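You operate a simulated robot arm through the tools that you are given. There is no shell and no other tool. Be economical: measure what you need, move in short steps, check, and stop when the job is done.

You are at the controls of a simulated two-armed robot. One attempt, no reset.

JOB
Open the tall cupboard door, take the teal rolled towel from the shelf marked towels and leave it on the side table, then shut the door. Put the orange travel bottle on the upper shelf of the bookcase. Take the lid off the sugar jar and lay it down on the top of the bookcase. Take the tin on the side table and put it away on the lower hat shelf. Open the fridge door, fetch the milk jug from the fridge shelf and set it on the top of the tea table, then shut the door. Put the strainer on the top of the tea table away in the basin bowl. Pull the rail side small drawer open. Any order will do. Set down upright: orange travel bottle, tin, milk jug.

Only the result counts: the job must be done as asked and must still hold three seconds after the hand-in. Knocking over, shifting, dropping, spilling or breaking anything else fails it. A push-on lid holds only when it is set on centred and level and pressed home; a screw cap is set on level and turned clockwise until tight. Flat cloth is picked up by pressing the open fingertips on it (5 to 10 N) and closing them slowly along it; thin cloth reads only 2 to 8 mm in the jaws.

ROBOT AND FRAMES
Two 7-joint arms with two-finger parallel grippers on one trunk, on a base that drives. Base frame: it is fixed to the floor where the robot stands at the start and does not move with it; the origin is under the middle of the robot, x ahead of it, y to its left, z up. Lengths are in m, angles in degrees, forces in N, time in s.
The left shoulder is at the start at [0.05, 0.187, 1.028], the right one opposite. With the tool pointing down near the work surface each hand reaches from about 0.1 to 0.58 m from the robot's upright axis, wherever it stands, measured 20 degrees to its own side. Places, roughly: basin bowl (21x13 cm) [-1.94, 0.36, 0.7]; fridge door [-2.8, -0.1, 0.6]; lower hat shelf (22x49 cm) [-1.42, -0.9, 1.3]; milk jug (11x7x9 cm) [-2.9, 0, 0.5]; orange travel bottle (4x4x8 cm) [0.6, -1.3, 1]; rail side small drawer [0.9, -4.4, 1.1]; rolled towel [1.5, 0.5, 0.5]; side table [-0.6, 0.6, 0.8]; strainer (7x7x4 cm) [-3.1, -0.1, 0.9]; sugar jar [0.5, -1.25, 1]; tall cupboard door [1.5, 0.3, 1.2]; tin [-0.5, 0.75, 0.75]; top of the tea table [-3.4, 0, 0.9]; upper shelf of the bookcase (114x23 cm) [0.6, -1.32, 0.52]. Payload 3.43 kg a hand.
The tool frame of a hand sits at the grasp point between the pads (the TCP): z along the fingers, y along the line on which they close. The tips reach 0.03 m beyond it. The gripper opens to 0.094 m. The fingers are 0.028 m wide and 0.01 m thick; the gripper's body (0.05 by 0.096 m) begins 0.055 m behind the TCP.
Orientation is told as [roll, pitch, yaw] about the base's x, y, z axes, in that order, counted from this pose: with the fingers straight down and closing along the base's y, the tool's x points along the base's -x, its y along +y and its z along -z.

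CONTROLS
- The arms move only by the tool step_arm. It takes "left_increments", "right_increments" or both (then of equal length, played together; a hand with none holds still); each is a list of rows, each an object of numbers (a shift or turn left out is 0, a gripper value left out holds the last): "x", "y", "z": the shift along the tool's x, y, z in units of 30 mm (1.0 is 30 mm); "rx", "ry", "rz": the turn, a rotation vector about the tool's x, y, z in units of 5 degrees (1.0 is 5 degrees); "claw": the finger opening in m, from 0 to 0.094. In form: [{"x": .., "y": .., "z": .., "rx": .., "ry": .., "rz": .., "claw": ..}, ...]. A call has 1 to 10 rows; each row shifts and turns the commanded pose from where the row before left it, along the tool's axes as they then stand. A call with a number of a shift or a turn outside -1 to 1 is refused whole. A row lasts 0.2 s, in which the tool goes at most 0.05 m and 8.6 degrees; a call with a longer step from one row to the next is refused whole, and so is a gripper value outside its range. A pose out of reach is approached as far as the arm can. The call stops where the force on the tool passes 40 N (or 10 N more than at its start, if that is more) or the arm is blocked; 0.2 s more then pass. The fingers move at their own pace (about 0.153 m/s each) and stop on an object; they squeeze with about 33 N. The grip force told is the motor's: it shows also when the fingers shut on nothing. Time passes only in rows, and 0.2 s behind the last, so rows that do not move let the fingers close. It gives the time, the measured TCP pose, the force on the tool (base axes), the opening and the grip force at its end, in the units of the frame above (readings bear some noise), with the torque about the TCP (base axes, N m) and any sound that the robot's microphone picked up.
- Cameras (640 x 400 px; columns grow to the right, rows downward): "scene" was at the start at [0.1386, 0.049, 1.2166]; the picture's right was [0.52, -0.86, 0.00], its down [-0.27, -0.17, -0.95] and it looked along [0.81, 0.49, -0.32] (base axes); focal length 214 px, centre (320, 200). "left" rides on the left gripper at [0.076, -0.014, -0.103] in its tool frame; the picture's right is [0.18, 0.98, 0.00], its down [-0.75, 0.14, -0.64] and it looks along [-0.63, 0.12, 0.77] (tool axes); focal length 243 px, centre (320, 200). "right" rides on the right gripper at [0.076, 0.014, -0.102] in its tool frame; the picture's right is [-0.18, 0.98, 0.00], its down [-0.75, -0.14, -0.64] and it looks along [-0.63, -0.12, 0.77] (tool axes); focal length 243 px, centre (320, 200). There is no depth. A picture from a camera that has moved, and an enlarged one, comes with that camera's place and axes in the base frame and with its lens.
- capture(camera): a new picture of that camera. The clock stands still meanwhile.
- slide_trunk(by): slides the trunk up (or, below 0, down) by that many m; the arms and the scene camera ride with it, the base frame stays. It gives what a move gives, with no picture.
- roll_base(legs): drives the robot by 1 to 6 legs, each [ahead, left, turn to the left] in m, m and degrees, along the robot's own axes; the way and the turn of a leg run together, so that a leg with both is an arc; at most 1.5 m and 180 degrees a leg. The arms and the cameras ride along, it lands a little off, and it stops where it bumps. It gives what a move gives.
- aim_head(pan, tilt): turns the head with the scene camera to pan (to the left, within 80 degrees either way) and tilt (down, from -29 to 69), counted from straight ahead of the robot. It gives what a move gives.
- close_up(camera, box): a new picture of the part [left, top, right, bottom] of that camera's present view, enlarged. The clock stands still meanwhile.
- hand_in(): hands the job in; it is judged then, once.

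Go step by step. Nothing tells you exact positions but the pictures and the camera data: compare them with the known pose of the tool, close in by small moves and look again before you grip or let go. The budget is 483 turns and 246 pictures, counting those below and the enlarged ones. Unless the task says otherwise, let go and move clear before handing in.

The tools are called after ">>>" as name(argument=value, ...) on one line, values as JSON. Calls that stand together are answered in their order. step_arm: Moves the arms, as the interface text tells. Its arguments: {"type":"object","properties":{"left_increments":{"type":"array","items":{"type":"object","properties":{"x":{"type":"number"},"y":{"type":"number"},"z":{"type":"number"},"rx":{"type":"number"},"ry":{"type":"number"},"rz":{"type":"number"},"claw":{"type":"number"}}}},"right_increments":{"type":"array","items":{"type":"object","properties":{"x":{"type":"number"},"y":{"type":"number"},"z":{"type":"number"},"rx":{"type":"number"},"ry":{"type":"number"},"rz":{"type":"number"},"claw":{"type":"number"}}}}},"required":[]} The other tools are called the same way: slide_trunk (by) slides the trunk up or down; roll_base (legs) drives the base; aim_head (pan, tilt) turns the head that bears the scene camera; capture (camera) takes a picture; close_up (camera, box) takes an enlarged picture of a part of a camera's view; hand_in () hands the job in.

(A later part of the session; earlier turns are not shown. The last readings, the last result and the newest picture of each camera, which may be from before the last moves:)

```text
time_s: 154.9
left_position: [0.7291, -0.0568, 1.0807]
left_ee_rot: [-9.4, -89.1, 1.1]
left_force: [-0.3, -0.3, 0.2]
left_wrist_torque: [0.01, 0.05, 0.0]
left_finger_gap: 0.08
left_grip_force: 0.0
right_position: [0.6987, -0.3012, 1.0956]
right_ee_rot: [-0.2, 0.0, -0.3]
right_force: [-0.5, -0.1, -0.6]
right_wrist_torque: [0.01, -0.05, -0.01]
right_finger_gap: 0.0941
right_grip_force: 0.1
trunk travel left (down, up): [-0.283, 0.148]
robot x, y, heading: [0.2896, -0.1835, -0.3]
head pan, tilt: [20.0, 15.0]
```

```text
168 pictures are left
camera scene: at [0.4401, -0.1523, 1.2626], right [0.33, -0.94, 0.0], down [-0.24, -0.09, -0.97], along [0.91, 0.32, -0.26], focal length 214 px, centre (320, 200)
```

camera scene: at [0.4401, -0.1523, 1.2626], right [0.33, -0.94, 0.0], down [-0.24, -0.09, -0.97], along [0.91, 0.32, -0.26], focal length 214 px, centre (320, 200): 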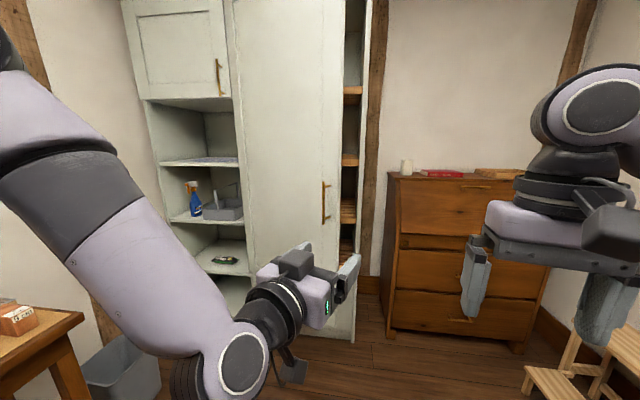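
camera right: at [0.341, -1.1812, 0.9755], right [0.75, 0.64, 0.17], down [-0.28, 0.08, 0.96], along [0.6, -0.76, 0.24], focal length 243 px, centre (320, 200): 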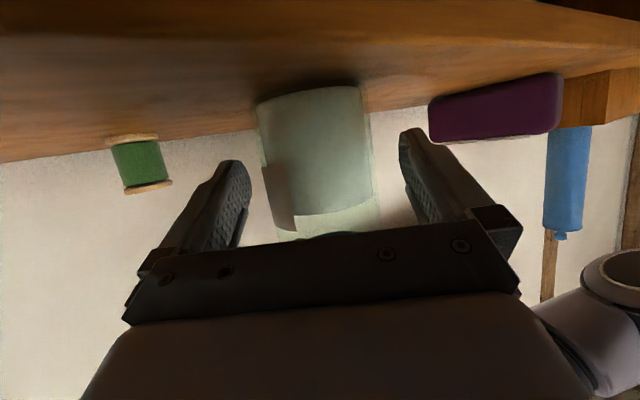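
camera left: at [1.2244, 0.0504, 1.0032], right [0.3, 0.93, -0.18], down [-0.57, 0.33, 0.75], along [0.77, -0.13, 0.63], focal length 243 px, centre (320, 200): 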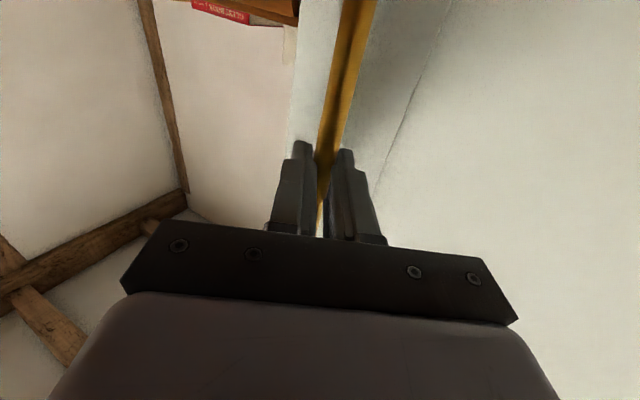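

The door stands ajar ~30° with its edge near (1.22, 0.06). I drive straight ahead so the left hand gets past the edge, inside.

>>> roll_base(legs=[[0.56, 0.0, 0.3]])

>>> capture(camera="scene")

>>> capture(camera="left")

```text
time_s: 158.2
left_position: [1.2954, -0.0547, 1.0791]
left_ee_rot: [-10.4, -89.1, 2.5]
left_force: [-0.4, 0.1, -0.3]
left_wrist_torque: [-0.01, -0.01, 0.0]
left_finger_gap: 0.0803
left_grip_force: 0.1
right_position: [1.2655, -0.2976, 1.0956]
right_ee_rot: [-0.2, 0.0, 0.3]
right_force: [-0.9, 0.4, -0.6]
right_wrist_torque: [0.02, 0.03, 0.0]
right_finger_gap: 0.0941
right_grip_force: 0.1
trunk travel left (down, up): [-0.283, 0.148]
robot x, y, heading: [0.8608, -0.1834, 0.2]
head pan, tilt: [20.0, 15.0]
```

```text
167 pictures are left
camera scene: at [1.0057, -0.1521, 1.2625], right [0.34, -0.94, 0.0], down [-0.24, -0.09, -0.97], along [0.91, 0.33, -0.26], focal length 214 px, centre (320, 200)
```

scene: 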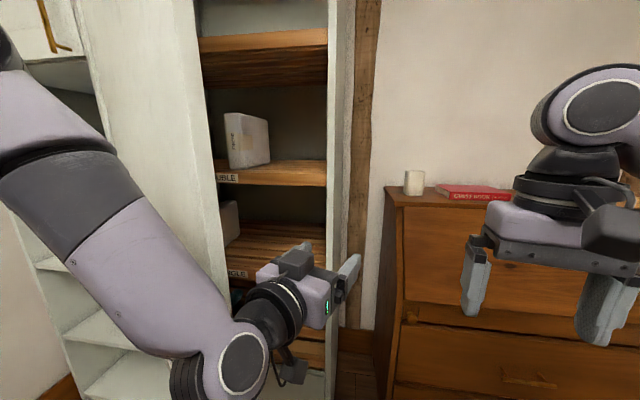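

```text
166 pictures are left
camera left: at [1.1902, -0.0555, 1.005], right [0.13, 0.97, -0.19], down [-0.61, 0.23, 0.76], along [0.79, 0.01, 0.62], focal length 243 px, centre (320, 200)
```

left: 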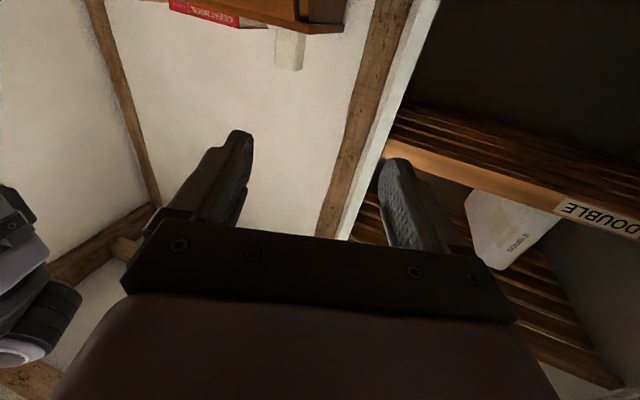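

The hand is past the edge, inside. I sweep left and slightly back to push the door wider.

>>> roll_base(legs=[[-0.03, 0.15, 0]])

>>> capture(camera="scene")

```text
time_s: 159.1
left_position: [1.2832, -0.0184, 1.0813]
left_ee_rot: [-13.7, -89.1, 4.2]
left_force: [-0.5, -0.9, 0.7]
left_wrist_torque: [0.02, 0.01, 0.08]
left_finger_gap: 0.0799
left_grip_force: 0.0
right_position: [1.257, -0.2526, 1.0954]
right_ee_rot: [-0.2, 0.0, 0.3]
right_force: [0.0, 0.4, 0.0]
right_wrist_torque: [0.0, 0.0, 0.0]
right_finger_gap: 0.0941
right_grip_force: 0.0
trunk travel left (down, up): [-0.283, 0.148]
robot x, y, heading: [0.8513, -0.1399, 0.0]
head pan, tilt: [20.0, 15.0]
stopped in leg 1: the force on the tool passed its limit (the readings are from after the stop); the commanded pose is now the measured one
```

```text
165 pictures are left
camera scene: at [0.9964, -0.1078, 1.2627], right [0.34, -0.94, 0.0], down [-0.24, -0.09, -0.97], along [0.91, 0.33, -0.26], focal length 214 px, centre (320, 200)
```

scene: 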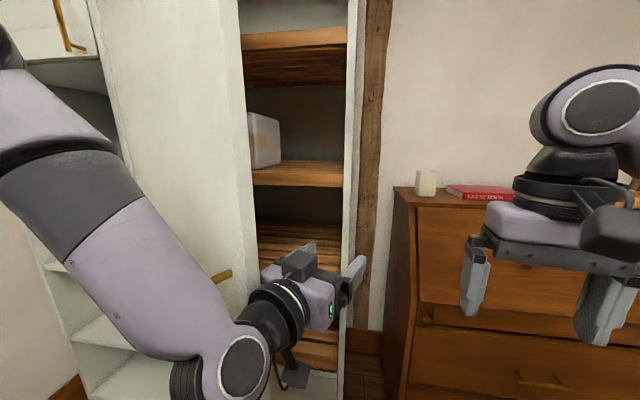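

Pushing sideways has little leverage; I hook the hand instead: yaw the fingers to the left behind the door, then pull back.

>>> roll_base(legs=[[0.02, -0.06, 0]])

>>> step_arm(left_increments=[{"rx": -1}, {"rx": -1}, {"rx": -1}, {"rx": -1}, {"rx": -1}, {"rx": -1}, {"rx": -1}, {"rx": -1}, {"rx": -1}, {"rx": -1}])

>>> capture(camera="scene")

```text
time_s: 160.1
left_position: [1.3041, -0.0786, 1.0804]
left_ee_rot: [-14.0, -89.1, 4.5]
left_force: [-0.5, 0.4, -0.8]
left_wrist_torque: [0.01, 0.01, -0.03]
left_finger_gap: 0.0801
left_grip_force: 0.0
right_position: [1.2761, -0.3124, 1.0958]
right_ee_rot: [-0.1, 0.0, 0.3]
right_force: [-0.1, -0.2, 0.0]
right_wrist_torque: [0.0, -0.02, -0.04]
right_finger_gap: 0.0939
right_grip_force: 0.0
trunk travel left (down, up): [-0.283, 0.148]
robot x, y, heading: [0.8719, -0.1975, 0.0]
head pan, tilt: [20.0, 15.0]
```

```text
time_s: 162.3
left_position: [1.3029, -0.0783, 1.0802]
left_ee_rot: [33.5, -89.0, 7.1]
left_force: [0.5, 0.7, -0.9]
left_wrist_torque: [0.0, -0.01, 0.0]
left_finger_gap: 0.08
left_grip_force: 0.1
right_position: [1.275, -0.314, 1.0956]
right_ee_rot: [-0.2, -0.1, 0.3]
right_force: [-1.0, -0.9, -0.6]
right_wrist_torque: [-0.02, 0.01, 0.01]
right_finger_gap: 0.0939
right_grip_force: 0.1
trunk travel left (down, up): [-0.283, 0.148]
robot x, y, heading: [0.8642, -0.1983, 0.2]
head pan, tilt: [20.0, 15.0]
```

```text
164 pictures are left
camera scene: at [1.0162, -0.1676, 1.2626], right [0.34, -0.94, 0.0], down [-0.24, -0.09, -0.97], along [0.91, 0.33, -0.26], focal length 214 px, centre (320, 200)
```

scene: 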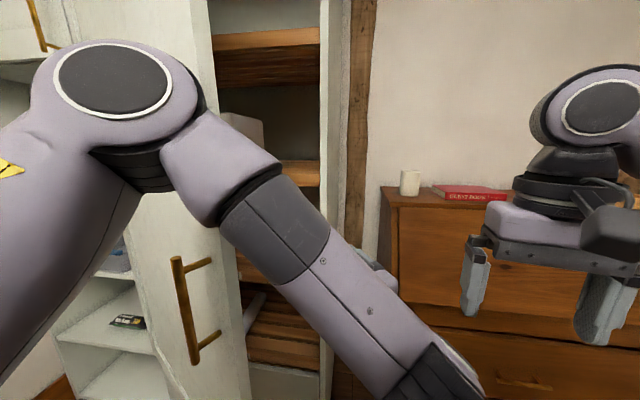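

>>> step_arm(left_increments=[{"z": 0.86, "y": 0.36}, {"z": 0.86, "y": 0.36}, {"z": 0.86, "y": 0.36}, {"z": 0.86, "y": 0.36}])

>>> capture(camera="left")

>>> capture(camera="scene")

```text
time_s: 163.3
left_position: [1.3526, 0.0241, 1.0789]
left_ee_rot: [34.2, -89.2, 6.3]
left_force: [-0.9, 0.1, 0.1]
left_wrist_torque: [0.0, 0.0, -0.02]
left_finger_gap: 0.0801
left_grip_force: 0.0
right_position: [1.2765, -0.3124, 1.0958]
right_ee_rot: [-0.2, 0.0, 0.4]
right_force: [0.1, 0.5, -0.5]
right_wrist_torque: [0.0, 0.04, 0.0]
right_finger_gap: 0.0941
right_grip_force: 0.1
trunk travel left (down, up): [-0.283, 0.148]
robot x, y, heading: [0.8709, -0.2017, 0.1]
head pan, tilt: [20.0, 15.0]
```

```text
163 pictures are left
camera left: at [1.2825, -0.0546, 1.0042], right [-0.64, 0.75, -0.17], down [-0.57, -0.31, 0.76], along [0.52, 0.59, 0.62], focal length 243 px, centre (320, 200)
```

left: 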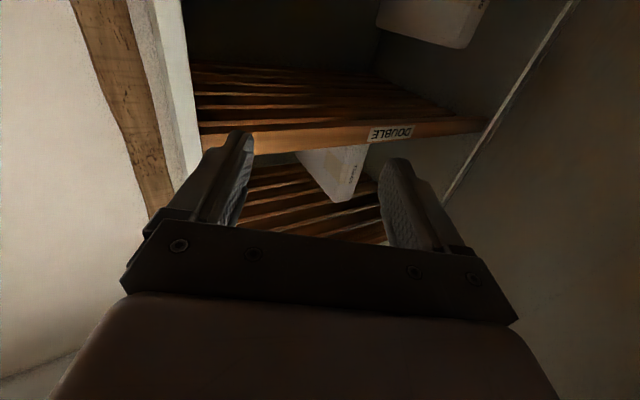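

```text
162 pictures are left
camera scene: at [1.0165, -0.1669, 1.2625], right [0.34, -0.94, 0.0], down [-0.24, -0.09, -0.97], along [0.91, 0.33, -0.26], focal length 214 px, centre (320, 200)
```

scene: 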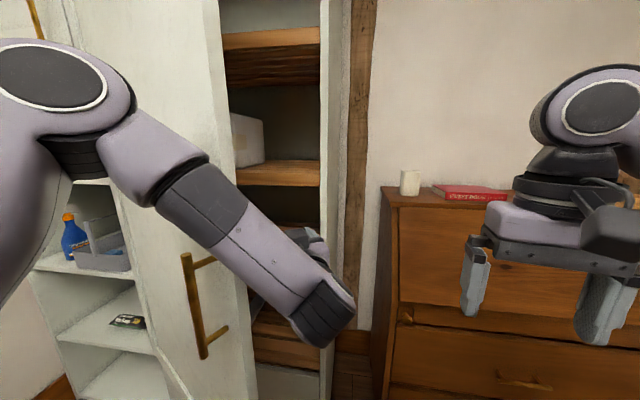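

The fingers are hooked inside. I pull back with the base.

>>> roll_base(legs=[[-0.15, 0.06, 0]])

>>> capture(camera="scene")

```text
time_s: 164.7
left_position: [1.2031, 0.0823, 1.0791]
left_ee_rot: [32.7, -89.1, 7.7]
left_force: [0.5, 0.3, -0.2]
left_wrist_torque: [-0.03, 0.02, -0.03]
left_finger_gap: 0.0798
left_grip_force: 0.1
right_position: [1.1273, -0.2523, 1.0953]
right_ee_rot: [-0.1, -0.1, 0.3]
right_force: [0.2, 0.4, 1.4]
right_wrist_torque: [0.0, 0.01, 0.02]
right_finger_gap: 0.0941
right_grip_force: 0.0
trunk travel left (down, up): [-0.283, 0.148]
robot x, y, heading: [0.7169, -0.1397, -0.1]
head pan, tilt: [20.0, 15.0]
```

```text
161 pictures are left
camera scene: at [0.8677, -0.1077, 1.2626], right [0.34, -0.94, 0.0], down [-0.24, -0.09, -0.97], along [0.91, 0.33, -0.26], focal length 214 px, centre (320, 200)
```

scene: 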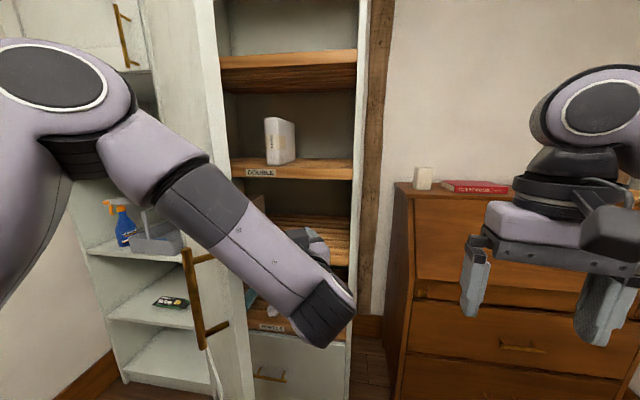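

It works and I can see the TOWELS shelf. I keep pulling, bending left along the arc.

>>> roll_base(legs=[[-0.12, 0.1, 0]])

>>> capture(camera="scene")

```text
time_s: 166.2
left_position: [1.0824, 0.1841, 1.0795]
left_ee_rot: [32.3, -89.1, 8.1]
left_force: [0.6, -0.1, -0.2]
left_wrist_torque: [-0.01, -0.05, 0.0]
left_finger_gap: 0.0798
left_grip_force: 0.0
right_position: [1.0064, -0.1512, 1.0963]
right_ee_rot: [-0.2, 0.0, 0.3]
right_force: [-0.1, 0.3, 0.0]
right_wrist_torque: [-0.01, -0.01, 0.0]
right_finger_gap: 0.0941
right_grip_force: 0.1
trunk travel left (down, up): [-0.283, 0.148]
robot x, y, heading: [0.5991, -0.0384, 0.1]
head pan, tilt: [20.0, 15.0]
```

```text
160 pictures are left
camera scene: at [0.7465, -0.0061, 1.2626], right [0.34, -0.94, 0.0], down [-0.24, -0.09, -0.97], along [0.91, 0.33, -0.26], focal length 214 px, centre (320, 200)
```

scene: 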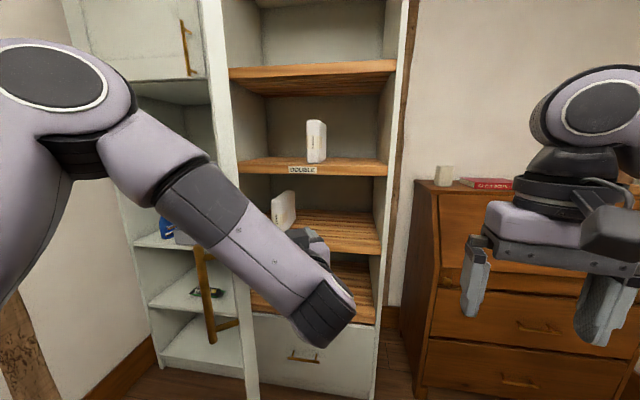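

>>> roll_base(legs=[[-0.06, 0.15, 0]])

>>> capture(camera="scene")

>>> capture(camera="left")

```text
time_s: 167.2
left_position: [1.0544, 0.2372, 1.0798]
left_ee_rot: [54.6, -89.0, -15.3]
left_force: [1.9, -2.4, -1.1]
left_wrist_torque: [-0.03, -0.08, 0.24]
left_finger_gap: 0.0781
left_grip_force: 0.2
right_position: [0.9809, -0.0918, 1.0948]
right_ee_rot: [-0.1, 0.0, 0.3]
right_force: [0.2, 0.0, -0.1]
right_wrist_torque: [-0.02, -0.02, 0.02]
right_finger_gap: 0.0938
right_grip_force: 0.1
trunk travel left (down, up): [-0.283, 0.148]
robot x, y, heading: [0.5755, 0.0218, 0.0]
head pan, tilt: [20.0, 15.0]
stopped in leg 1: the robot was blocked; the commanded pose is now the measured one
```

```text
159 pictures are left
camera scene: at [0.7197, 0.0533, 1.263], right [0.34, -0.94, 0.0], down [-0.24, -0.09, -0.97], along [0.91, 0.33, -0.26], focal length 214 px, centre (320, 200)
```

scene: 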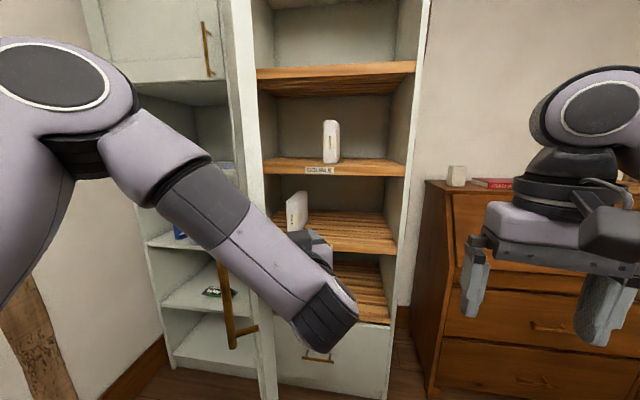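

```text
158 pictures are left
camera left: at [0.9829, 0.1607, 1.0045], right [-0.63, 0.76, -0.17], down [-0.57, -0.3, 0.76], along [0.53, 0.57, 0.62], focal length 243 px, centre (320, 200)
```

left: 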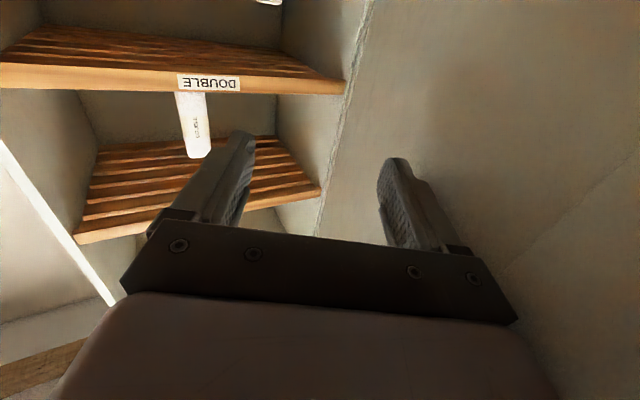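

The door is ~55° open but the forearm now meets its edge. I withdraw, straighten the hand, and reposition to push the door from inside with fingertips.

>>> roll_base(legs=[[0.0, -0.22, 0]])

>>> step_arm(left_increments=[{"rx": 1, "claw": 0.0}, {"rx": 1}, {"rx": 1}, {"rx": 1}, {"rx": 1}, {"rx": 1}, {"rx": 1}, {"rx": 1}])

>>> roll_base(legs=[[0.36, -0.12, 0], [0, 0, 70]])

>>> aim_head(pan=0, tilt=20)

>>> capture(camera="scene")

```text
time_s: 168.9
left_position: [1.0566, 0.0189, 1.0776]
left_ee_rot: [50.7, -88.8, -10.9]
left_force: [-0.4, -0.3, -0.4]
left_wrist_torque: [-0.01, -0.01, 0.03]
left_finger_gap: 0.0799
left_grip_force: 0.0
right_position: [0.9827, -0.3107, 1.0947]
right_ee_rot: [-0.3, 0.1, 0.3]
right_force: [-0.6, -0.1, 0.6]
right_wrist_torque: [-0.01, 0.04, 0.01]
right_finger_gap: 0.0938
right_grip_force: 0.0
trunk travel left (down, up): [-0.283, 0.148]
robot x, y, heading: [0.5777, -0.1999, 0.0]
head pan, tilt: [20.0, 15.0]
```

```text
time_s: 170.7
left_position: [1.0517, 0.0019, 1.0977]
left_ee_rot: [9.0, -88.5, -9.0]
left_force: [-0.4, 0.3, 0.0]
left_wrist_torque: [-0.01, -0.01, 0.01]
left_finger_gap: 0.0
left_grip_force: 33.3
left hand out of reach, approached as far as the arm can: row 7, 8
right_position: [0.9835, -0.3099, 1.0949]
right_ee_rot: [-0.3, 0.0, 0.5]
right_force: [-0.3, 0.0, 1.1]
right_wrist_torque: [-0.02, 0.01, -0.02]
right_finger_gap: 0.0939
right_grip_force: 0.1
trunk travel left (down, up): [-0.283, 0.148]
robot x, y, heading: [0.5768, -0.2001, 0.1]
head pan, tilt: [20.0, 15.0]
```

```text
time_s: 176.2
left_position: [0.9083, 0.1972, 1.098]
left_ee_rot: [7.1, -88.4, 63.3]
left_force: [0.2, 0.2, 0.1]
left_wrist_torque: [0.02, -0.02, 0.05]
left_finger_gap: 0.0001
left_grip_force: 33.0
right_position: [1.1786, 0.0285, 1.0939]
right_ee_rot: [-0.2, 0.1, 70.9]
right_force: [0.5, 0.1, 0.6]
right_wrist_torque: [0.02, 0.02, 0.0]
right_finger_gap: 0.094
right_grip_force: 0.0
trunk travel left (down, up): [-0.283, 0.148]
robot x, y, heading: [0.938, -0.3149, 70.7]
head pan, tilt: [20.0, 15.0]
```

```text
time_s: 177.0
left_position: [0.9077, 0.1975, 1.098]
left_ee_rot: [7.4, -88.4, 63.0]
left_force: [0.1, -0.4, -0.6]
left_wrist_torque: [0.04, -0.01, 0.01]
left_finger_gap: 0.0
left_grip_force: 33.2
right_position: [1.1787, 0.0278, 1.0953]
right_ee_rot: [-0.2, 0.1, 70.9]
right_force: [0.4, 0.6, -0.8]
right_wrist_torque: [-0.02, -0.02, 0.0]
right_finger_gap: 0.0941
right_grip_force: 0.2
trunk travel left (down, up): [-0.283, 0.148]
robot x, y, heading: [0.9367, -0.3187, 70.5]
head pan, tilt: [0.0, 20.0]
```

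```text
157 pictures are left
camera scene: at [0.9881, -0.1743, 1.2544], right [0.94, -0.33, 0.0], down [-0.11, -0.32, -0.94], along [0.31, 0.89, -0.34], focal length 214 px, centre (320, 200)
```

scene: 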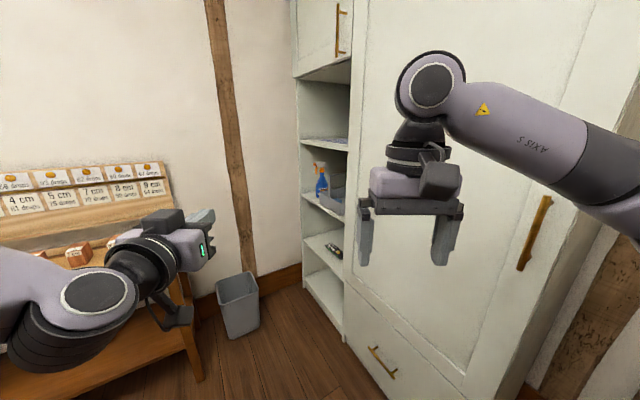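

The door got pushed shut again, probably by my elbow. The cupboard is slightly rotated: hinge near (1.42, 0.67), opening radius 0.64. I return to the handle with that knowledge.

>>> roll_base(legs=[[-0.15, 0.15, 0], [0, 0, -70.5]])

>>> aim_head(pan=20, tilt=15)

>>> step_arm(left_increments=[{"claw": 0.08}, {}])

>>> capture(camera="scene")

>>> capture(camera="left")

```text
time_s: 181.7
left_position: [1.2229, -0.2058, 1.0967]
left_ee_rot: [7.6, -88.5, -7.3]
left_force: [-0.8, -0.1, -0.3]
left_wrist_torque: [-0.02, -0.01, -0.04]
left_finger_gap: 0.0003
left_grip_force: 33.0
right_position: [1.1551, -0.5177, 1.0949]
right_ee_rot: [-0.2, 0.0, 0.8]
right_force: [-0.2, -0.3, -0.1]
right_wrist_torque: [-0.01, -0.02, -0.01]
right_finger_gap: 0.0937
right_grip_force: 0.0
trunk travel left (down, up): [-0.283, 0.148]
robot x, y, heading: [0.7438, -0.4087, 0.8]
head pan, tilt: [0.0, 20.0]
```

```text
time_s: 182.5
left_position: [1.222, -0.2063, 1.0969]
left_ee_rot: [7.6, -88.4, -7.1]
left_force: [0.1, -0.4, -0.2]
left_wrist_torque: [0.0, -0.01, -0.02]
left_finger_gap: 0.0
left_grip_force: 33.2
right_position: [1.1558, -0.5181, 1.0947]
right_ee_rot: [-0.2, 0.1, 0.8]
right_force: [0.6, -1.2, -0.8]
right_wrist_torque: [0.02, 0.02, 0.02]
right_finger_gap: 0.0939
right_grip_force: 0.0
trunk travel left (down, up): [-0.283, 0.148]
robot x, y, heading: [0.7469, -0.4092, 0.8]
head pan, tilt: [20.0, 15.0]
```

```text
time_s: 183.1
left_position: [1.2222, -0.2058, 1.0986]
left_ee_rot: [7.5, -88.5, -7.2]
left_force: [0.1, -0.8, 0.4]
left_wrist_torque: [0.02, -0.02, 0.01]
left_finger_gap: 0.0801
left_grip_force: 0.1
right_position: [1.1556, -0.518, 1.0947]
right_ee_rot: [-0.3, 0.1, 0.8]
right_force: [-0.1, -0.2, 0.5]
right_wrist_torque: [0.03, -0.02, -0.04]
right_finger_gap: 0.0939
right_grip_force: 0.1
trunk travel left (down, up): [-0.283, 0.148]
robot x, y, heading: [0.7486, -0.4094, 0.6]
head pan, tilt: [20.0, 15.0]
```

```text
156 pictures are left
camera scene: at [0.894, -0.3757, 1.2626], right [0.35, -0.94, 0.0], down [-0.24, -0.09, -0.97], along [0.9, 0.34, -0.26], focal length 214 px, centre (320, 200)
```

scene: 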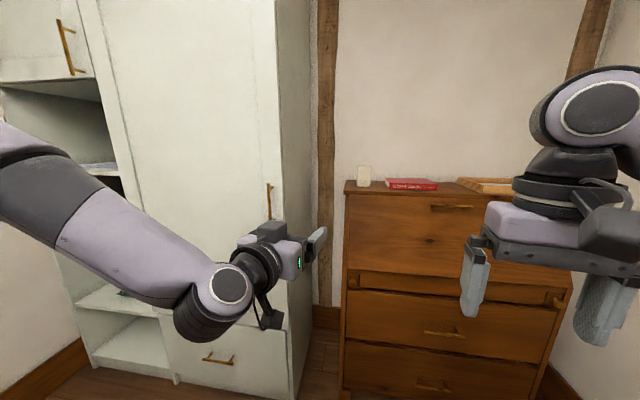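

```text
155 pictures are left
camera left: at [1.1175, -0.2216, 1.0241], right [-0.01, 0.98, -0.18], down [-0.62, 0.13, 0.77], along [0.78, 0.12, 0.61], focal length 243 px, centre (320, 200)
```

left: 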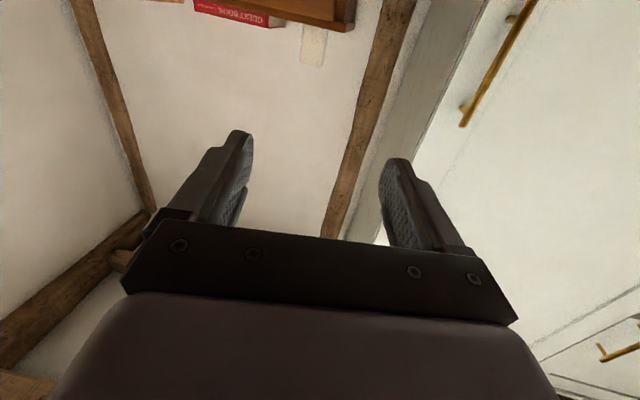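

The door is closed. I take the handle from a better stance: heading 30°, farther right, so that the whole swing stays clear of the bench.

>>> roll_base(legs=[[0.327, -0.03, 0], [0, 0, 29.4]])

>>> capture(camera="left")

```text
time_s: 186.7
left_position: [1.393, -0.0286, 1.0984]
left_ee_rot: [7.2, -88.5, 22.3]
left_force: [0.2, 0.8, -0.4]
left_wrist_torque: [0.0, 0.01, 0.01]
left_finger_gap: 0.0799
left_grip_force: 0.1
right_position: [1.4864, -0.3323, 1.0958]
right_ee_rot: [-0.2, 0.0, 29.9]
right_force: [0.6, 0.3, -0.4]
right_wrist_torque: [0.02, 0.01, 0.0]
right_finger_gap: 0.0941
right_grip_force: 0.0
trunk travel left (down, up): [-0.283, 0.148]
robot x, y, heading: [1.0755, -0.4348, 29.7]
head pan, tilt: [20.0, 15.0]
```

```text
154 pictures are left
camera left: at [1.3082, -0.0922, 1.0241], right [-0.49, 0.85, -0.18], down [-0.61, -0.19, 0.77], along [0.62, 0.49, 0.61], focal length 243 px, centre (320, 200)
```

left: 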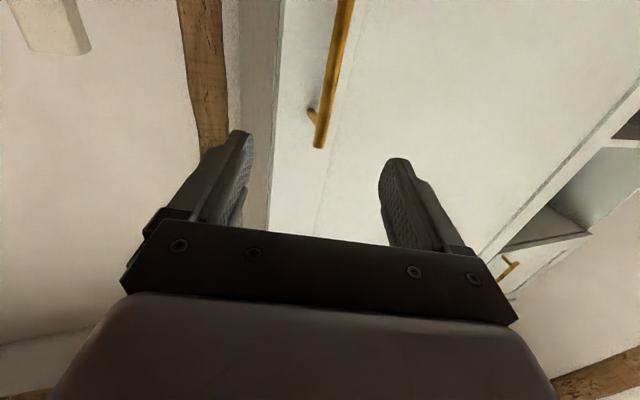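

Aligned. I lower the trunk 4 cm to clear the handle post, then drive forward onto the bar.

>>> slide_trunk(by=-0.045)

>>> roll_base(legs=[[0.112, 0.0, 0]])

>>> capture(camera="left")

```text
time_s: 187.6
left_position: [1.3915, -0.029, 1.052]
left_ee_rot: [7.8, -88.5, 21.8]
left_force: [0.7, -0.5, 0.4]
left_wrist_torque: [0.02, 0.0, -0.01]
left_finger_gap: 0.0798
left_grip_force: 0.0
right_position: [1.4859, -0.3324, 1.0493]
right_ee_rot: [-0.3, 0.2, 29.9]
right_force: [0.6, 0.4, 0.9]
right_wrist_torque: [0.03, -0.03, -0.01]
right_finger_gap: 0.0942
right_grip_force: 0.0
trunk travel left (down, up): [-0.238, 0.193]
robot x, y, heading: [1.0759, -0.4395, 29.7]
head pan, tilt: [20.0, 15.0]
```

```text
time_s: 188.8
left_position: [1.488, 0.0266, 1.0524]
left_ee_rot: [8.9, -88.5, 20.6]
left_force: [-10.0, -6.3, -4.5]
left_wrist_torque: [0.15, 0.1, -0.47]
left_finger_gap: 0.0802
left_grip_force: 0.2
right_position: [1.5819, -0.2778, 1.0495]
right_ee_rot: [-0.2, -0.1, 30.0]
right_force: [-0.1, -0.4, 0.2]
right_wrist_torque: [0.02, 0.0, 0.03]
right_finger_gap: 0.0939
right_grip_force: 0.1
trunk travel left (down, up): [-0.238, 0.193]
robot x, y, heading: [1.1733, -0.3797, 29.5]
head pan, tilt: [20.0, 15.0]
```

```text
153 pictures are left
camera left: at [1.4047, -0.0372, 0.9791], right [-0.49, 0.85, -0.18], down [-0.61, -0.19, 0.77], along [0.62, 0.49, 0.61], focal length 243 px, centre (320, 200)
```

left: 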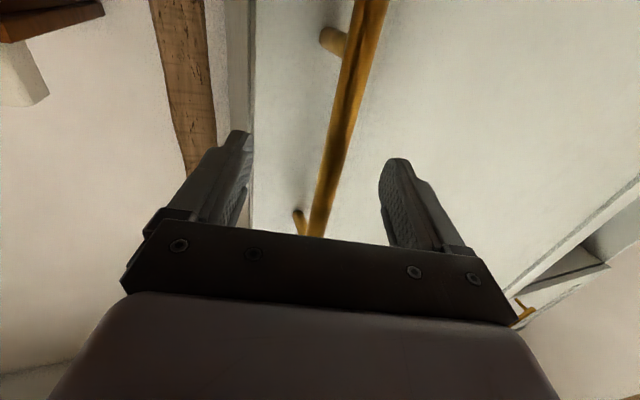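

>>> step_arm(left_increments=[{"z": -0.25}, {"claw": 0.03}, {"claw": 0.0}, {}, {}, {}])

>>> capture(camera="left")

```text
time_s: 190.2
left_position: [1.4792, 0.0271, 1.0524]
left_ee_rot: [0.8, -88.5, 29.2]
left_force: [-10.4, 21.0, 6.4]
left_wrist_torque: [0.48, 1.19, 0.25]
left_finger_gap: 0.011
left_grip_force: 44.7
right_position: [1.5814, -0.2757, 1.0502]
right_ee_rot: [-0.4, 0.0, 29.9]
right_force: [-0.2, 0.4, -0.9]
right_wrist_torque: [0.0, 0.03, -0.01]
right_finger_gap: 0.0939
right_grip_force: 0.1
trunk travel left (down, up): [-0.238, 0.193]
robot x, y, heading: [1.173, -0.3805, 29.7]
head pan, tilt: [20.0, 15.0]
```

```text
152 pictures are left
camera left: at [1.3971, -0.038, 0.9791], right [-0.49, 0.85, -0.18], down [-0.61, -0.19, 0.77], along [0.62, 0.49, 0.61], focal length 243 px, centre (320, 200)
```

left: 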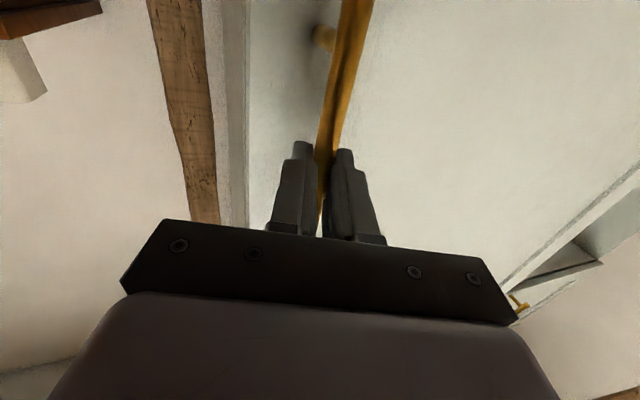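

Gripped. I swing with arcs of 6° about the hinge.

>>> roll_base(legs=[[-0.0827, 0.077, -6]])

>>> roll_base(legs=[[-0.0827, 0.077, -6]])

>>> roll_base(legs=[[-0.0827, 0.077, -6]])

```text
time_s: 191.4
left_position: [1.415, 0.023, 1.0534]
left_ee_rot: [4.2, -88.5, 19.3]
left_force: [0.6, 13.0, 1.9]
left_wrist_torque: [-0.77, -1.44, 0.1]
left_finger_gap: 0.0117
left_grip_force: 44.8
right_position: [1.4834, -0.2884, 1.0507]
right_ee_rot: [-0.4, 0.2, 23.8]
right_force: [-1.5, 0.2, -0.3]
right_wrist_torque: [-0.01, -0.02, 0.0]
right_finger_gap: 0.0939
right_grip_force: 0.1
trunk travel left (down, up): [-0.238, 0.193]
robot x, y, heading: [1.0625, -0.3471, 23.9]
head pan, tilt: [20.0, 15.0]
```

```text
time_s: 192.6
left_position: [1.3475, 0.0239, 1.0525]
left_ee_rot: [10.3, -88.4, 6.8]
left_force: [-1.9, -12.2, -6.6]
left_wrist_torque: [-1.12, -0.74, -0.25]
left_finger_gap: 0.0116
left_grip_force: 44.6
right_position: [1.3846, -0.29, 1.0496]
right_ee_rot: [-0.1, 0.1, 18.0]
right_force: [0.5, 0.4, 0.9]
right_wrist_torque: [-0.01, -0.05, 0.0]
right_finger_gap: 0.0939
right_grip_force: 0.0
trunk travel left (down, up): [-0.238, 0.193]
robot x, y, heading: [0.9602, -0.3065, 18.0]
head pan, tilt: [20.0, 15.0]
```

```text
time_s: 193.8
left_position: [1.282, 0.0334, 1.0524]
left_ee_rot: [14.7, -88.2, -3.7]
left_force: [-4.4, -25.5, -6.0]
left_wrist_torque: [-1.04, -1.17, -0.32]
left_finger_gap: 0.0113
left_grip_force: 44.9
right_position: [1.2851, -0.2813, 1.051]
right_ee_rot: [-0.1, 0.1, 12.0]
right_force: [-0.3, 1.2, -1.1]
right_wrist_torque: [0.0, -0.03, -0.05]
right_finger_gap: 0.094
right_grip_force: 0.0
trunk travel left (down, up): [-0.238, 0.193]
robot x, y, heading: [0.8656, -0.2509, 12.1]
head pan, tilt: [20.0, 15.0]
```

>>> roll_base(legs=[[-0.0827, 0.068, -6]])

>>> roll_base(legs=[[-0.0827, 0.074, -6]])

>>> roll_base(legs=[[-0.0827, 0.074, -6]])

>>> capture(camera="scene")

```text
time_s: 195.0
left_position: [1.2182, 0.0507, 1.0521]
left_ee_rot: [4.6, -88.4, 1.0]
left_force: [4.2, 16.7, 10.3]
left_wrist_torque: [-1.28, 0.22, 0.09]
left_finger_gap: 0.0114
left_grip_force: 45.4
right_position: [1.1892, -0.2661, 1.0501]
right_ee_rot: [-0.3, 0.1, 6.0]
right_force: [0.6, -0.1, -0.5]
right_wrist_torque: [0.0, 0.0, 0.01]
right_finger_gap: 0.0939
right_grip_force: 0.0
trunk travel left (down, up): [-0.238, 0.193]
robot x, y, heading: [0.7739, -0.1996, 6.0]
head pan, tilt: [20.0, 15.0]
```

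```text
time_s: 196.2
left_position: [1.1561, 0.0712, 1.0527]
left_ee_rot: [5.6, -88.4, -6.3]
left_force: [2.0, 5.0, -0.2]
left_wrist_torque: [-1.27, -0.03, 0.0]
left_finger_gap: 0.0113
left_grip_force: 44.7
right_position: [1.0927, -0.2397, 1.0504]
right_ee_rot: [-0.2, 0.1, -0.1]
right_force: [0.9, 0.0, 0.1]
right_wrist_torque: [0.02, -0.02, 0.0]
right_finger_gap: 0.094
right_grip_force: 0.0
trunk travel left (down, up): [-0.238, 0.193]
robot x, y, heading: [0.6883, -0.1241, -0.4]
head pan, tilt: [20.0, 15.0]
```

```text
time_s: 197.4
left_position: [1.0952, 0.1006, 1.0518]
left_ee_rot: [5.4, -88.4, -11.8]
left_force: [1.2, 3.1, 1.6]
left_wrist_torque: [-1.24, 0.45, -0.08]
left_finger_gap: 0.0113
left_grip_force: 45.0
right_position: [1.0023, -0.2013, 1.0505]
right_ee_rot: [-0.3, 0.1, -5.9]
right_force: [-0.6, 0.3, -0.3]
right_wrist_torque: [0.02, 0.01, -0.02]
right_finger_gap: 0.0938
right_grip_force: 0.0
trunk travel left (down, up): [-0.238, 0.193]
robot x, y, heading: [0.6088, -0.0478, -6.0]
head pan, tilt: [20.0, 15.0]
```

```text
151 pictures are left
camera scene: at [0.7587, -0.0293, 1.2176], right [0.24, -0.97, 0.0], down [-0.25, -0.06, -0.97], along [0.94, 0.23, -0.26], focal length 214 px, centre (320, 200)
```

scene: 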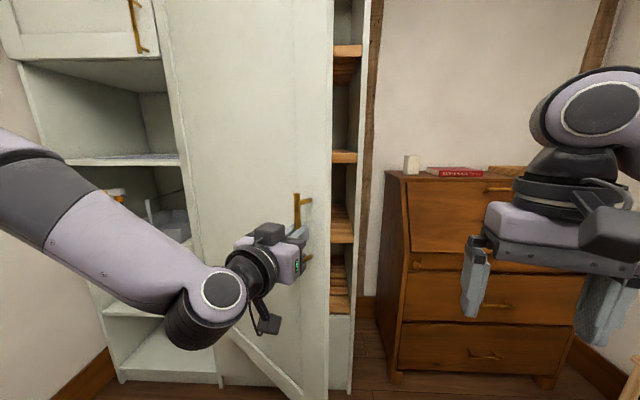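

>>> roll_base(legs=[[-0.0827, 0.074, -6]])

>>> roll_base(legs=[[-0.0827, 0.074, -6]])

>>> aim_head(pan=70, tilt=45)

>>> capture(camera="scene")

```text
time_s: 198.6
left_position: [1.0429, 0.1334, 1.053]
left_ee_rot: [0.4, -88.5, -12.9]
left_force: [7.5, 12.4, 2.9]
left_wrist_torque: [-1.0, 0.36, 0.08]
left_finger_gap: 0.0111
left_grip_force: 44.6
right_position: [0.9162, -0.1574, 1.0505]
right_ee_rot: [-0.3, 0.2, -12.2]
right_force: [-0.1, 0.0, 0.0]
right_wrist_torque: [0.01, 0.0, -0.01]
right_finger_gap: 0.094
right_grip_force: 0.1
trunk travel left (down, up): [-0.238, 0.193]
robot x, y, heading: [0.5416, 0.0348, -12.0]
head pan, tilt: [20.0, 15.0]
```

```text
time_s: 199.8
left_position: [0.9901, 0.1743, 1.0528]
left_ee_rot: [0.5, -88.5, -18.9]
left_force: [5.8, 7.5, -0.4]
left_wrist_torque: [-0.94, 0.4, -0.01]
left_finger_gap: 0.0113
left_grip_force: 44.7
right_position: [0.8338, -0.1034, 1.0489]
right_ee_rot: [-0.3, 0.2, -18.1]
right_force: [0.5, 0.4, -0.6]
right_wrist_torque: [0.0, -0.02, 0.01]
right_finger_gap: 0.094
right_grip_force: 0.1
trunk travel left (down, up): [-0.238, 0.193]
robot x, y, heading: [0.4842, 0.1297, -18.2]
head pan, tilt: [20.0, 15.0]
```

```text
time_s: 201.0
left_position: [0.9901, 0.1733, 1.0514]
left_ee_rot: [0.5, -88.6, -18.7]
left_force: [4.2, 5.2, -0.2]
left_wrist_torque: [-0.93, 0.39, -0.03]
left_finger_gap: 0.0114
left_grip_force: 44.8
right_position: [0.8343, -0.1048, 1.0483]
right_ee_rot: [-0.2, 0.3, -18.1]
right_force: [0.1, 0.5, -0.4]
right_wrist_torque: [-0.01, -0.02, 0.01]
right_finger_gap: 0.094
right_grip_force: 0.1
trunk travel left (down, up): [-0.238, 0.193]
robot x, y, heading: [0.4806, 0.135, -18.0]
head pan, tilt: [70.0, 45.0]
```

```text
150 pictures are left
camera scene: at [0.5894, 0.177, 1.1707], right [0.79, -0.62, 0.0], down [-0.44, -0.56, -0.71], along [0.44, 0.56, -0.71], focal length 214 px, centre (320, 200)
```

scene: 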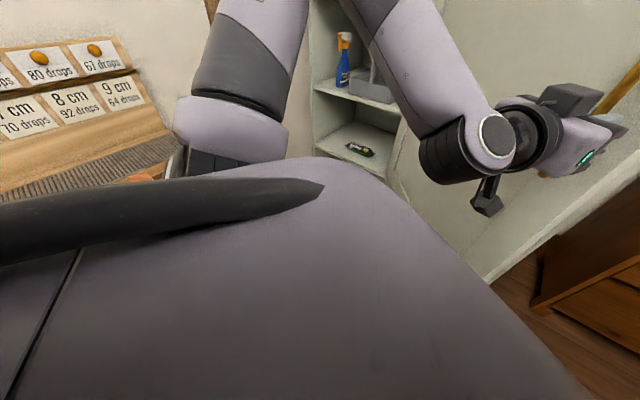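

Now the arm continues the swing by itself for 12.5°.

>>> step_arm(left_increments=[{"z": -0.884, "y": 0.366, "rx": 0.5}, {"z": -0.884, "y": 0.366, "rx": 0.5}, {"z": -0.884, "y": 0.366, "rx": 0.5}, {"z": -0.884, "y": 0.366, "rx": 0.5}, {"z": -0.884, "y": 0.366, "rx": 0.5}])

>>> aim_head(pan=35, tilt=20)

>>> capture(camera="scene")

```text
time_s: 201.7
left_position: [0.9722, 0.1906, 1.0698]
left_ee_rot: [-0.2, -86.4, -24.8]
left_force: [-0.8, -0.5, -9.9]
left_wrist_torque: [-0.37, -0.82, 0.11]
left_finger_gap: 0.0117
left_grip_force: 45.3
left hand out of reach, approached as far as the arm can: row 1, 2, 3
right_position: [0.833, -0.1052, 1.0491]
right_ee_rot: [-0.1, 0.1, -18.2]
right_force: [0.6, 0.5, -0.2]
right_wrist_torque: [0.02, 0.02, -0.01]
right_finger_gap: 0.0942
right_grip_force: 0.0
trunk travel left (down, up): [-0.238, 0.193]
robot x, y, heading: [0.4821, 0.129, -18.1]
head pan, tilt: [70.0, 45.0]
stopped in row 3 (left hand): the force on the tool passed its limit (the readings are from after the stop); the commanded pose is now the measured one
```

```text
time_s: 202.7
left_position: [0.973, 0.1899, 1.069]
left_ee_rot: [-0.3, -86.4, -24.8]
left_force: [0.4, 1.0, -11.5]
left_wrist_torque: [0.7, 1.26, 0.0]
left_finger_gap: 0.0116
left_grip_force: 45.0
right_position: [0.834, -0.1048, 1.0486]
right_ee_rot: [-0.2, 0.2, -18.2]
right_force: [-0.2, 0.5, 0.3]
right_wrist_torque: [0.0, 0.02, 0.01]
right_finger_gap: 0.0941
right_grip_force: 0.0
trunk travel left (down, up): [-0.238, 0.193]
robot x, y, heading: [0.4828, 0.1287, -18.3]
head pan, tilt: [35.0, 20.0]
```

```text
149 pictures are left
camera scene: at [0.6286, 0.1392, 1.2091], right [0.29, -0.96, 0.0], down [-0.33, -0.1, -0.94], along [0.9, 0.27, -0.34], focal length 214 px, centre (320, 200)
```

scene: 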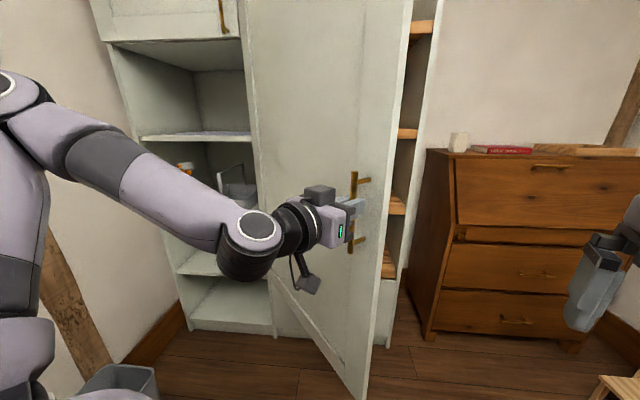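

The arm can't fold further; two more base arcs while the bench is still clear.

>>> roll_base(legs=[[-0.0827, 0.072, -6]])

>>> roll_base(legs=[[-0.0827, 0.072, -6]])

>>> capture(camera="scene")

```text
time_s: 203.9
left_position: [0.9262, 0.237, 1.0702]
left_ee_rot: [-2.1, -86.5, -28.9]
left_force: [9.4, 8.6, -13.9]
left_wrist_torque: [0.55, 0.06, 0.02]
left_finger_gap: 0.0115
left_grip_force: 45.2
right_position: [0.7564, -0.0428, 1.049]
right_ee_rot: [-0.3, 0.3, -24.3]
right_force: [0.0, 0.1, 0.2]
right_wrist_torque: [-0.03, -0.01, 0.03]
right_finger_gap: 0.0941
right_grip_force: 0.1
trunk travel left (down, up): [-0.238, 0.193]
robot x, y, heading: [0.4297, 0.228, -24.0]
head pan, tilt: [35.0, 20.0]
```

```text
time_s: 205.2
left_position: [0.8924, 0.2806, 1.07]
left_ee_rot: [-0.5, -86.5, -34.8]
left_force: [3.5, 1.7, -0.3]
left_wrist_torque: [0.01, -0.21, 0.08]
left_finger_gap: 0.0117
left_grip_force: 45.0
right_position: [0.69, 0.0167, 1.0487]
right_ee_rot: [-0.1, 0.0, -29.6]
right_force: [-0.2, -0.6, -0.7]
right_wrist_torque: [0.01, -0.03, 0.02]
right_finger_gap: 0.0939
right_grip_force: 0.0
trunk travel left (down, up): [-0.238, 0.193]
robot x, y, heading: [0.3926, 0.3158, -30.0]
head pan, tilt: [35.0, 20.0]
stopped in leg 1: the robot was blocked; the commanded pose is now the measured one
```

```text
148 pictures are left
camera scene: at [0.5372, 0.2964, 1.2092], right [0.09, -1.0, 0.0], down [-0.34, -0.03, -0.94], along [0.94, 0.08, -0.34], focal length 214 px, centre (320, 200)
```

scene: 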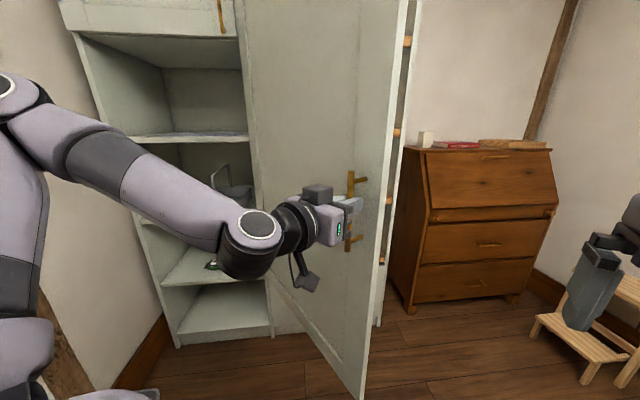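

The door is ~60° open and the base just touched the bench. I open the fingers, lift the hand over the bar with the trunk, and back away to the right.

>>> step_arm(left_increments=[{"claw": 0.06}, {"claw": 0.094}, {}])

>>> slide_trunk(by=0.13)

>>> roll_base(legs=[[-0.103, -0.521, 0]])

>>> capture(camera="scene")

```text
time_s: 205.9
left_position: [0.8897, 0.2799, 1.0691]
left_ee_rot: [0.6, -86.5, -36.1]
left_force: [-0.6, 0.0, -0.1]
left_wrist_torque: [0.02, -0.02, 0.0]
left_finger_gap: 0.0939
left_grip_force: 0.0
right_position: [0.6893, 0.0161, 1.0496]
right_ee_rot: [-0.2, 0.1, -29.6]
right_force: [0.2, 0.1, -0.4]
right_wrist_torque: [0.0, 0.03, 0.02]
right_finger_gap: 0.094
right_grip_force: 0.0
trunk travel left (down, up): [-0.238, 0.193]
robot x, y, heading: [0.389, 0.3182, -30.0]
head pan, tilt: [35.0, 20.0]
```

```text
time_s: 207.5
left_position: [0.8886, 0.2803, 1.2008]
left_ee_rot: [0.4, -86.5, -35.9]
left_force: [0.7, 0.0, 0.4]
left_wrist_torque: [0.01, 0.0, -0.01]
left_finger_gap: 0.094
left_grip_force: 0.1
right_position: [0.6898, 0.0155, 1.1802]
right_ee_rot: [-0.2, 0.1, -29.8]
right_force: [-0.5, 0.3, -0.7]
right_wrist_torque: [-0.01, 0.0, -0.01]
right_finger_gap: 0.0941
right_grip_force: 0.0
trunk travel left (down, up): [-0.368, 0.063]
robot x, y, heading: [0.3936, 0.3199, -29.9]
head pan, tilt: [35.0, 20.0]
```

```text
time_s: 210.6
left_position: [0.5421, -0.1199, 1.2018]
left_ee_rot: [0.8, -86.5, -36.2]
left_force: [-0.3, 0.0, 0.1]
left_wrist_torque: [-0.01, 0.02, 0.04]
left_finger_gap: 0.0943
left_grip_force: 0.0
right_position: [0.3405, -0.3835, 1.1801]
right_ee_rot: [-0.1, 0.0, -29.6]
right_force: [-0.4, -0.3, 0.3]
right_wrist_torque: [0.01, -0.03, 0.0]
right_finger_gap: 0.094
right_grip_force: 0.1
trunk travel left (down, up): [-0.368, 0.063]
robot x, y, heading: [0.0441, -0.0828, -30.0]
head pan, tilt: [35.0, 20.0]
```

```text
147 pictures are left
camera scene: at [0.1885, -0.1033, 1.3394], right [0.09, -1.0, 0.0], down [-0.34, -0.03, -0.94], along [0.94, 0.08, -0.34], focal length 214 px, centre (320, 200)
```

scene: 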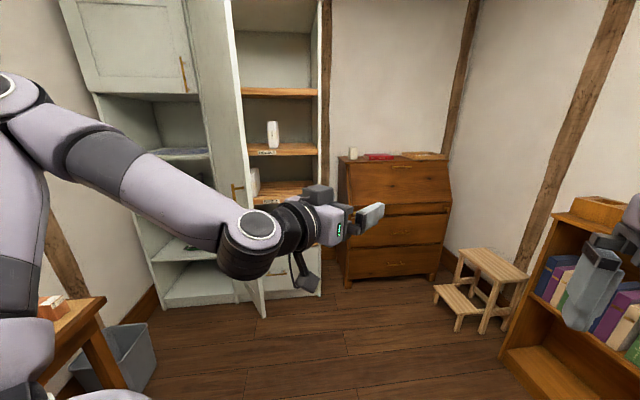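

The door stands open ~60°. I circle around to its inner side, facing left, keeping well away from it.

>>> roll_base(legs=[[0, 0, 30], [0.3, -0.42, 0], [0.78, 0.03, 0], [0, 0, 90]])

>>> step_arm(left_increments=[{"claw": 0.0}, {}])

>>> capture(camera="scene")

```text
time_s: 222.7
left_position: [0.9046, -0.0298, 1.2003]
left_ee_rot: [0.3, -86.4, 84.5]
left_force: [0.5, -0.4, -0.5]
left_wrist_torque: [0.02, 0.03, 0.0]
left_finger_gap: 0.0938
left_grip_force: 0.0
right_position: [1.2339, -0.0695, 1.1803]
right_ee_rot: [-0.2, 0.0, 90.5]
right_force: [0.4, -0.4, -0.5]
right_wrist_torque: [-0.01, 0.02, -0.01]
right_finger_gap: 0.0939
right_grip_force: 0.0
trunk travel left (down, up): [-0.368, 0.063]
robot x, y, heading: [1.1229, -0.4795, 90.0]
head pan, tilt: [35.0, 20.0]
```

```text
time_s: 223.3
left_position: [0.9047, -0.03, 1.2002]
left_ee_rot: [0.1, -86.5, 84.6]
left_force: [-1.1, 0.2, 0.2]
left_wrist_torque: [-0.02, 0.02, -0.04]
left_finger_gap: 0.0
left_grip_force: 33.0
right_position: [1.2338, -0.0703, 1.1797]
right_ee_rot: [-0.2, 0.1, 90.4]
right_force: [-0.2, -0.1, -0.5]
right_wrist_torque: [0.01, -0.02, -0.01]
right_finger_gap: 0.094
right_grip_force: 0.1
trunk travel left (down, up): [-0.368, 0.063]
robot x, y, heading: [1.1256, -0.4789, 90.2]
head pan, tilt: [35.0, 20.0]
```

```text
146 pictures are left
camera scene: at [1.0695, -0.3417, 1.3394], right [0.82, 0.58, 0.0], down [0.2, -0.28, -0.94], along [-0.54, 0.77, -0.34], focal length 214 px, centre (320, 200)
```

scene: 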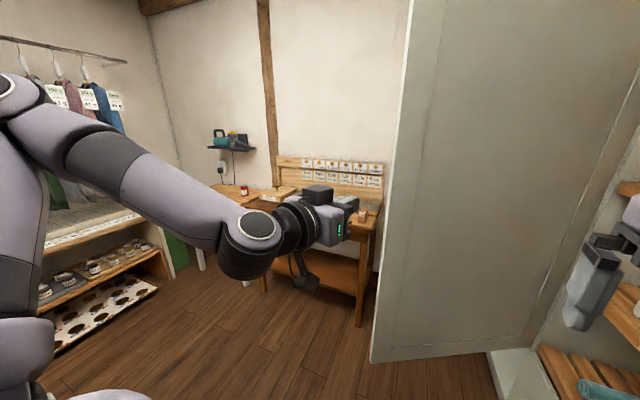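

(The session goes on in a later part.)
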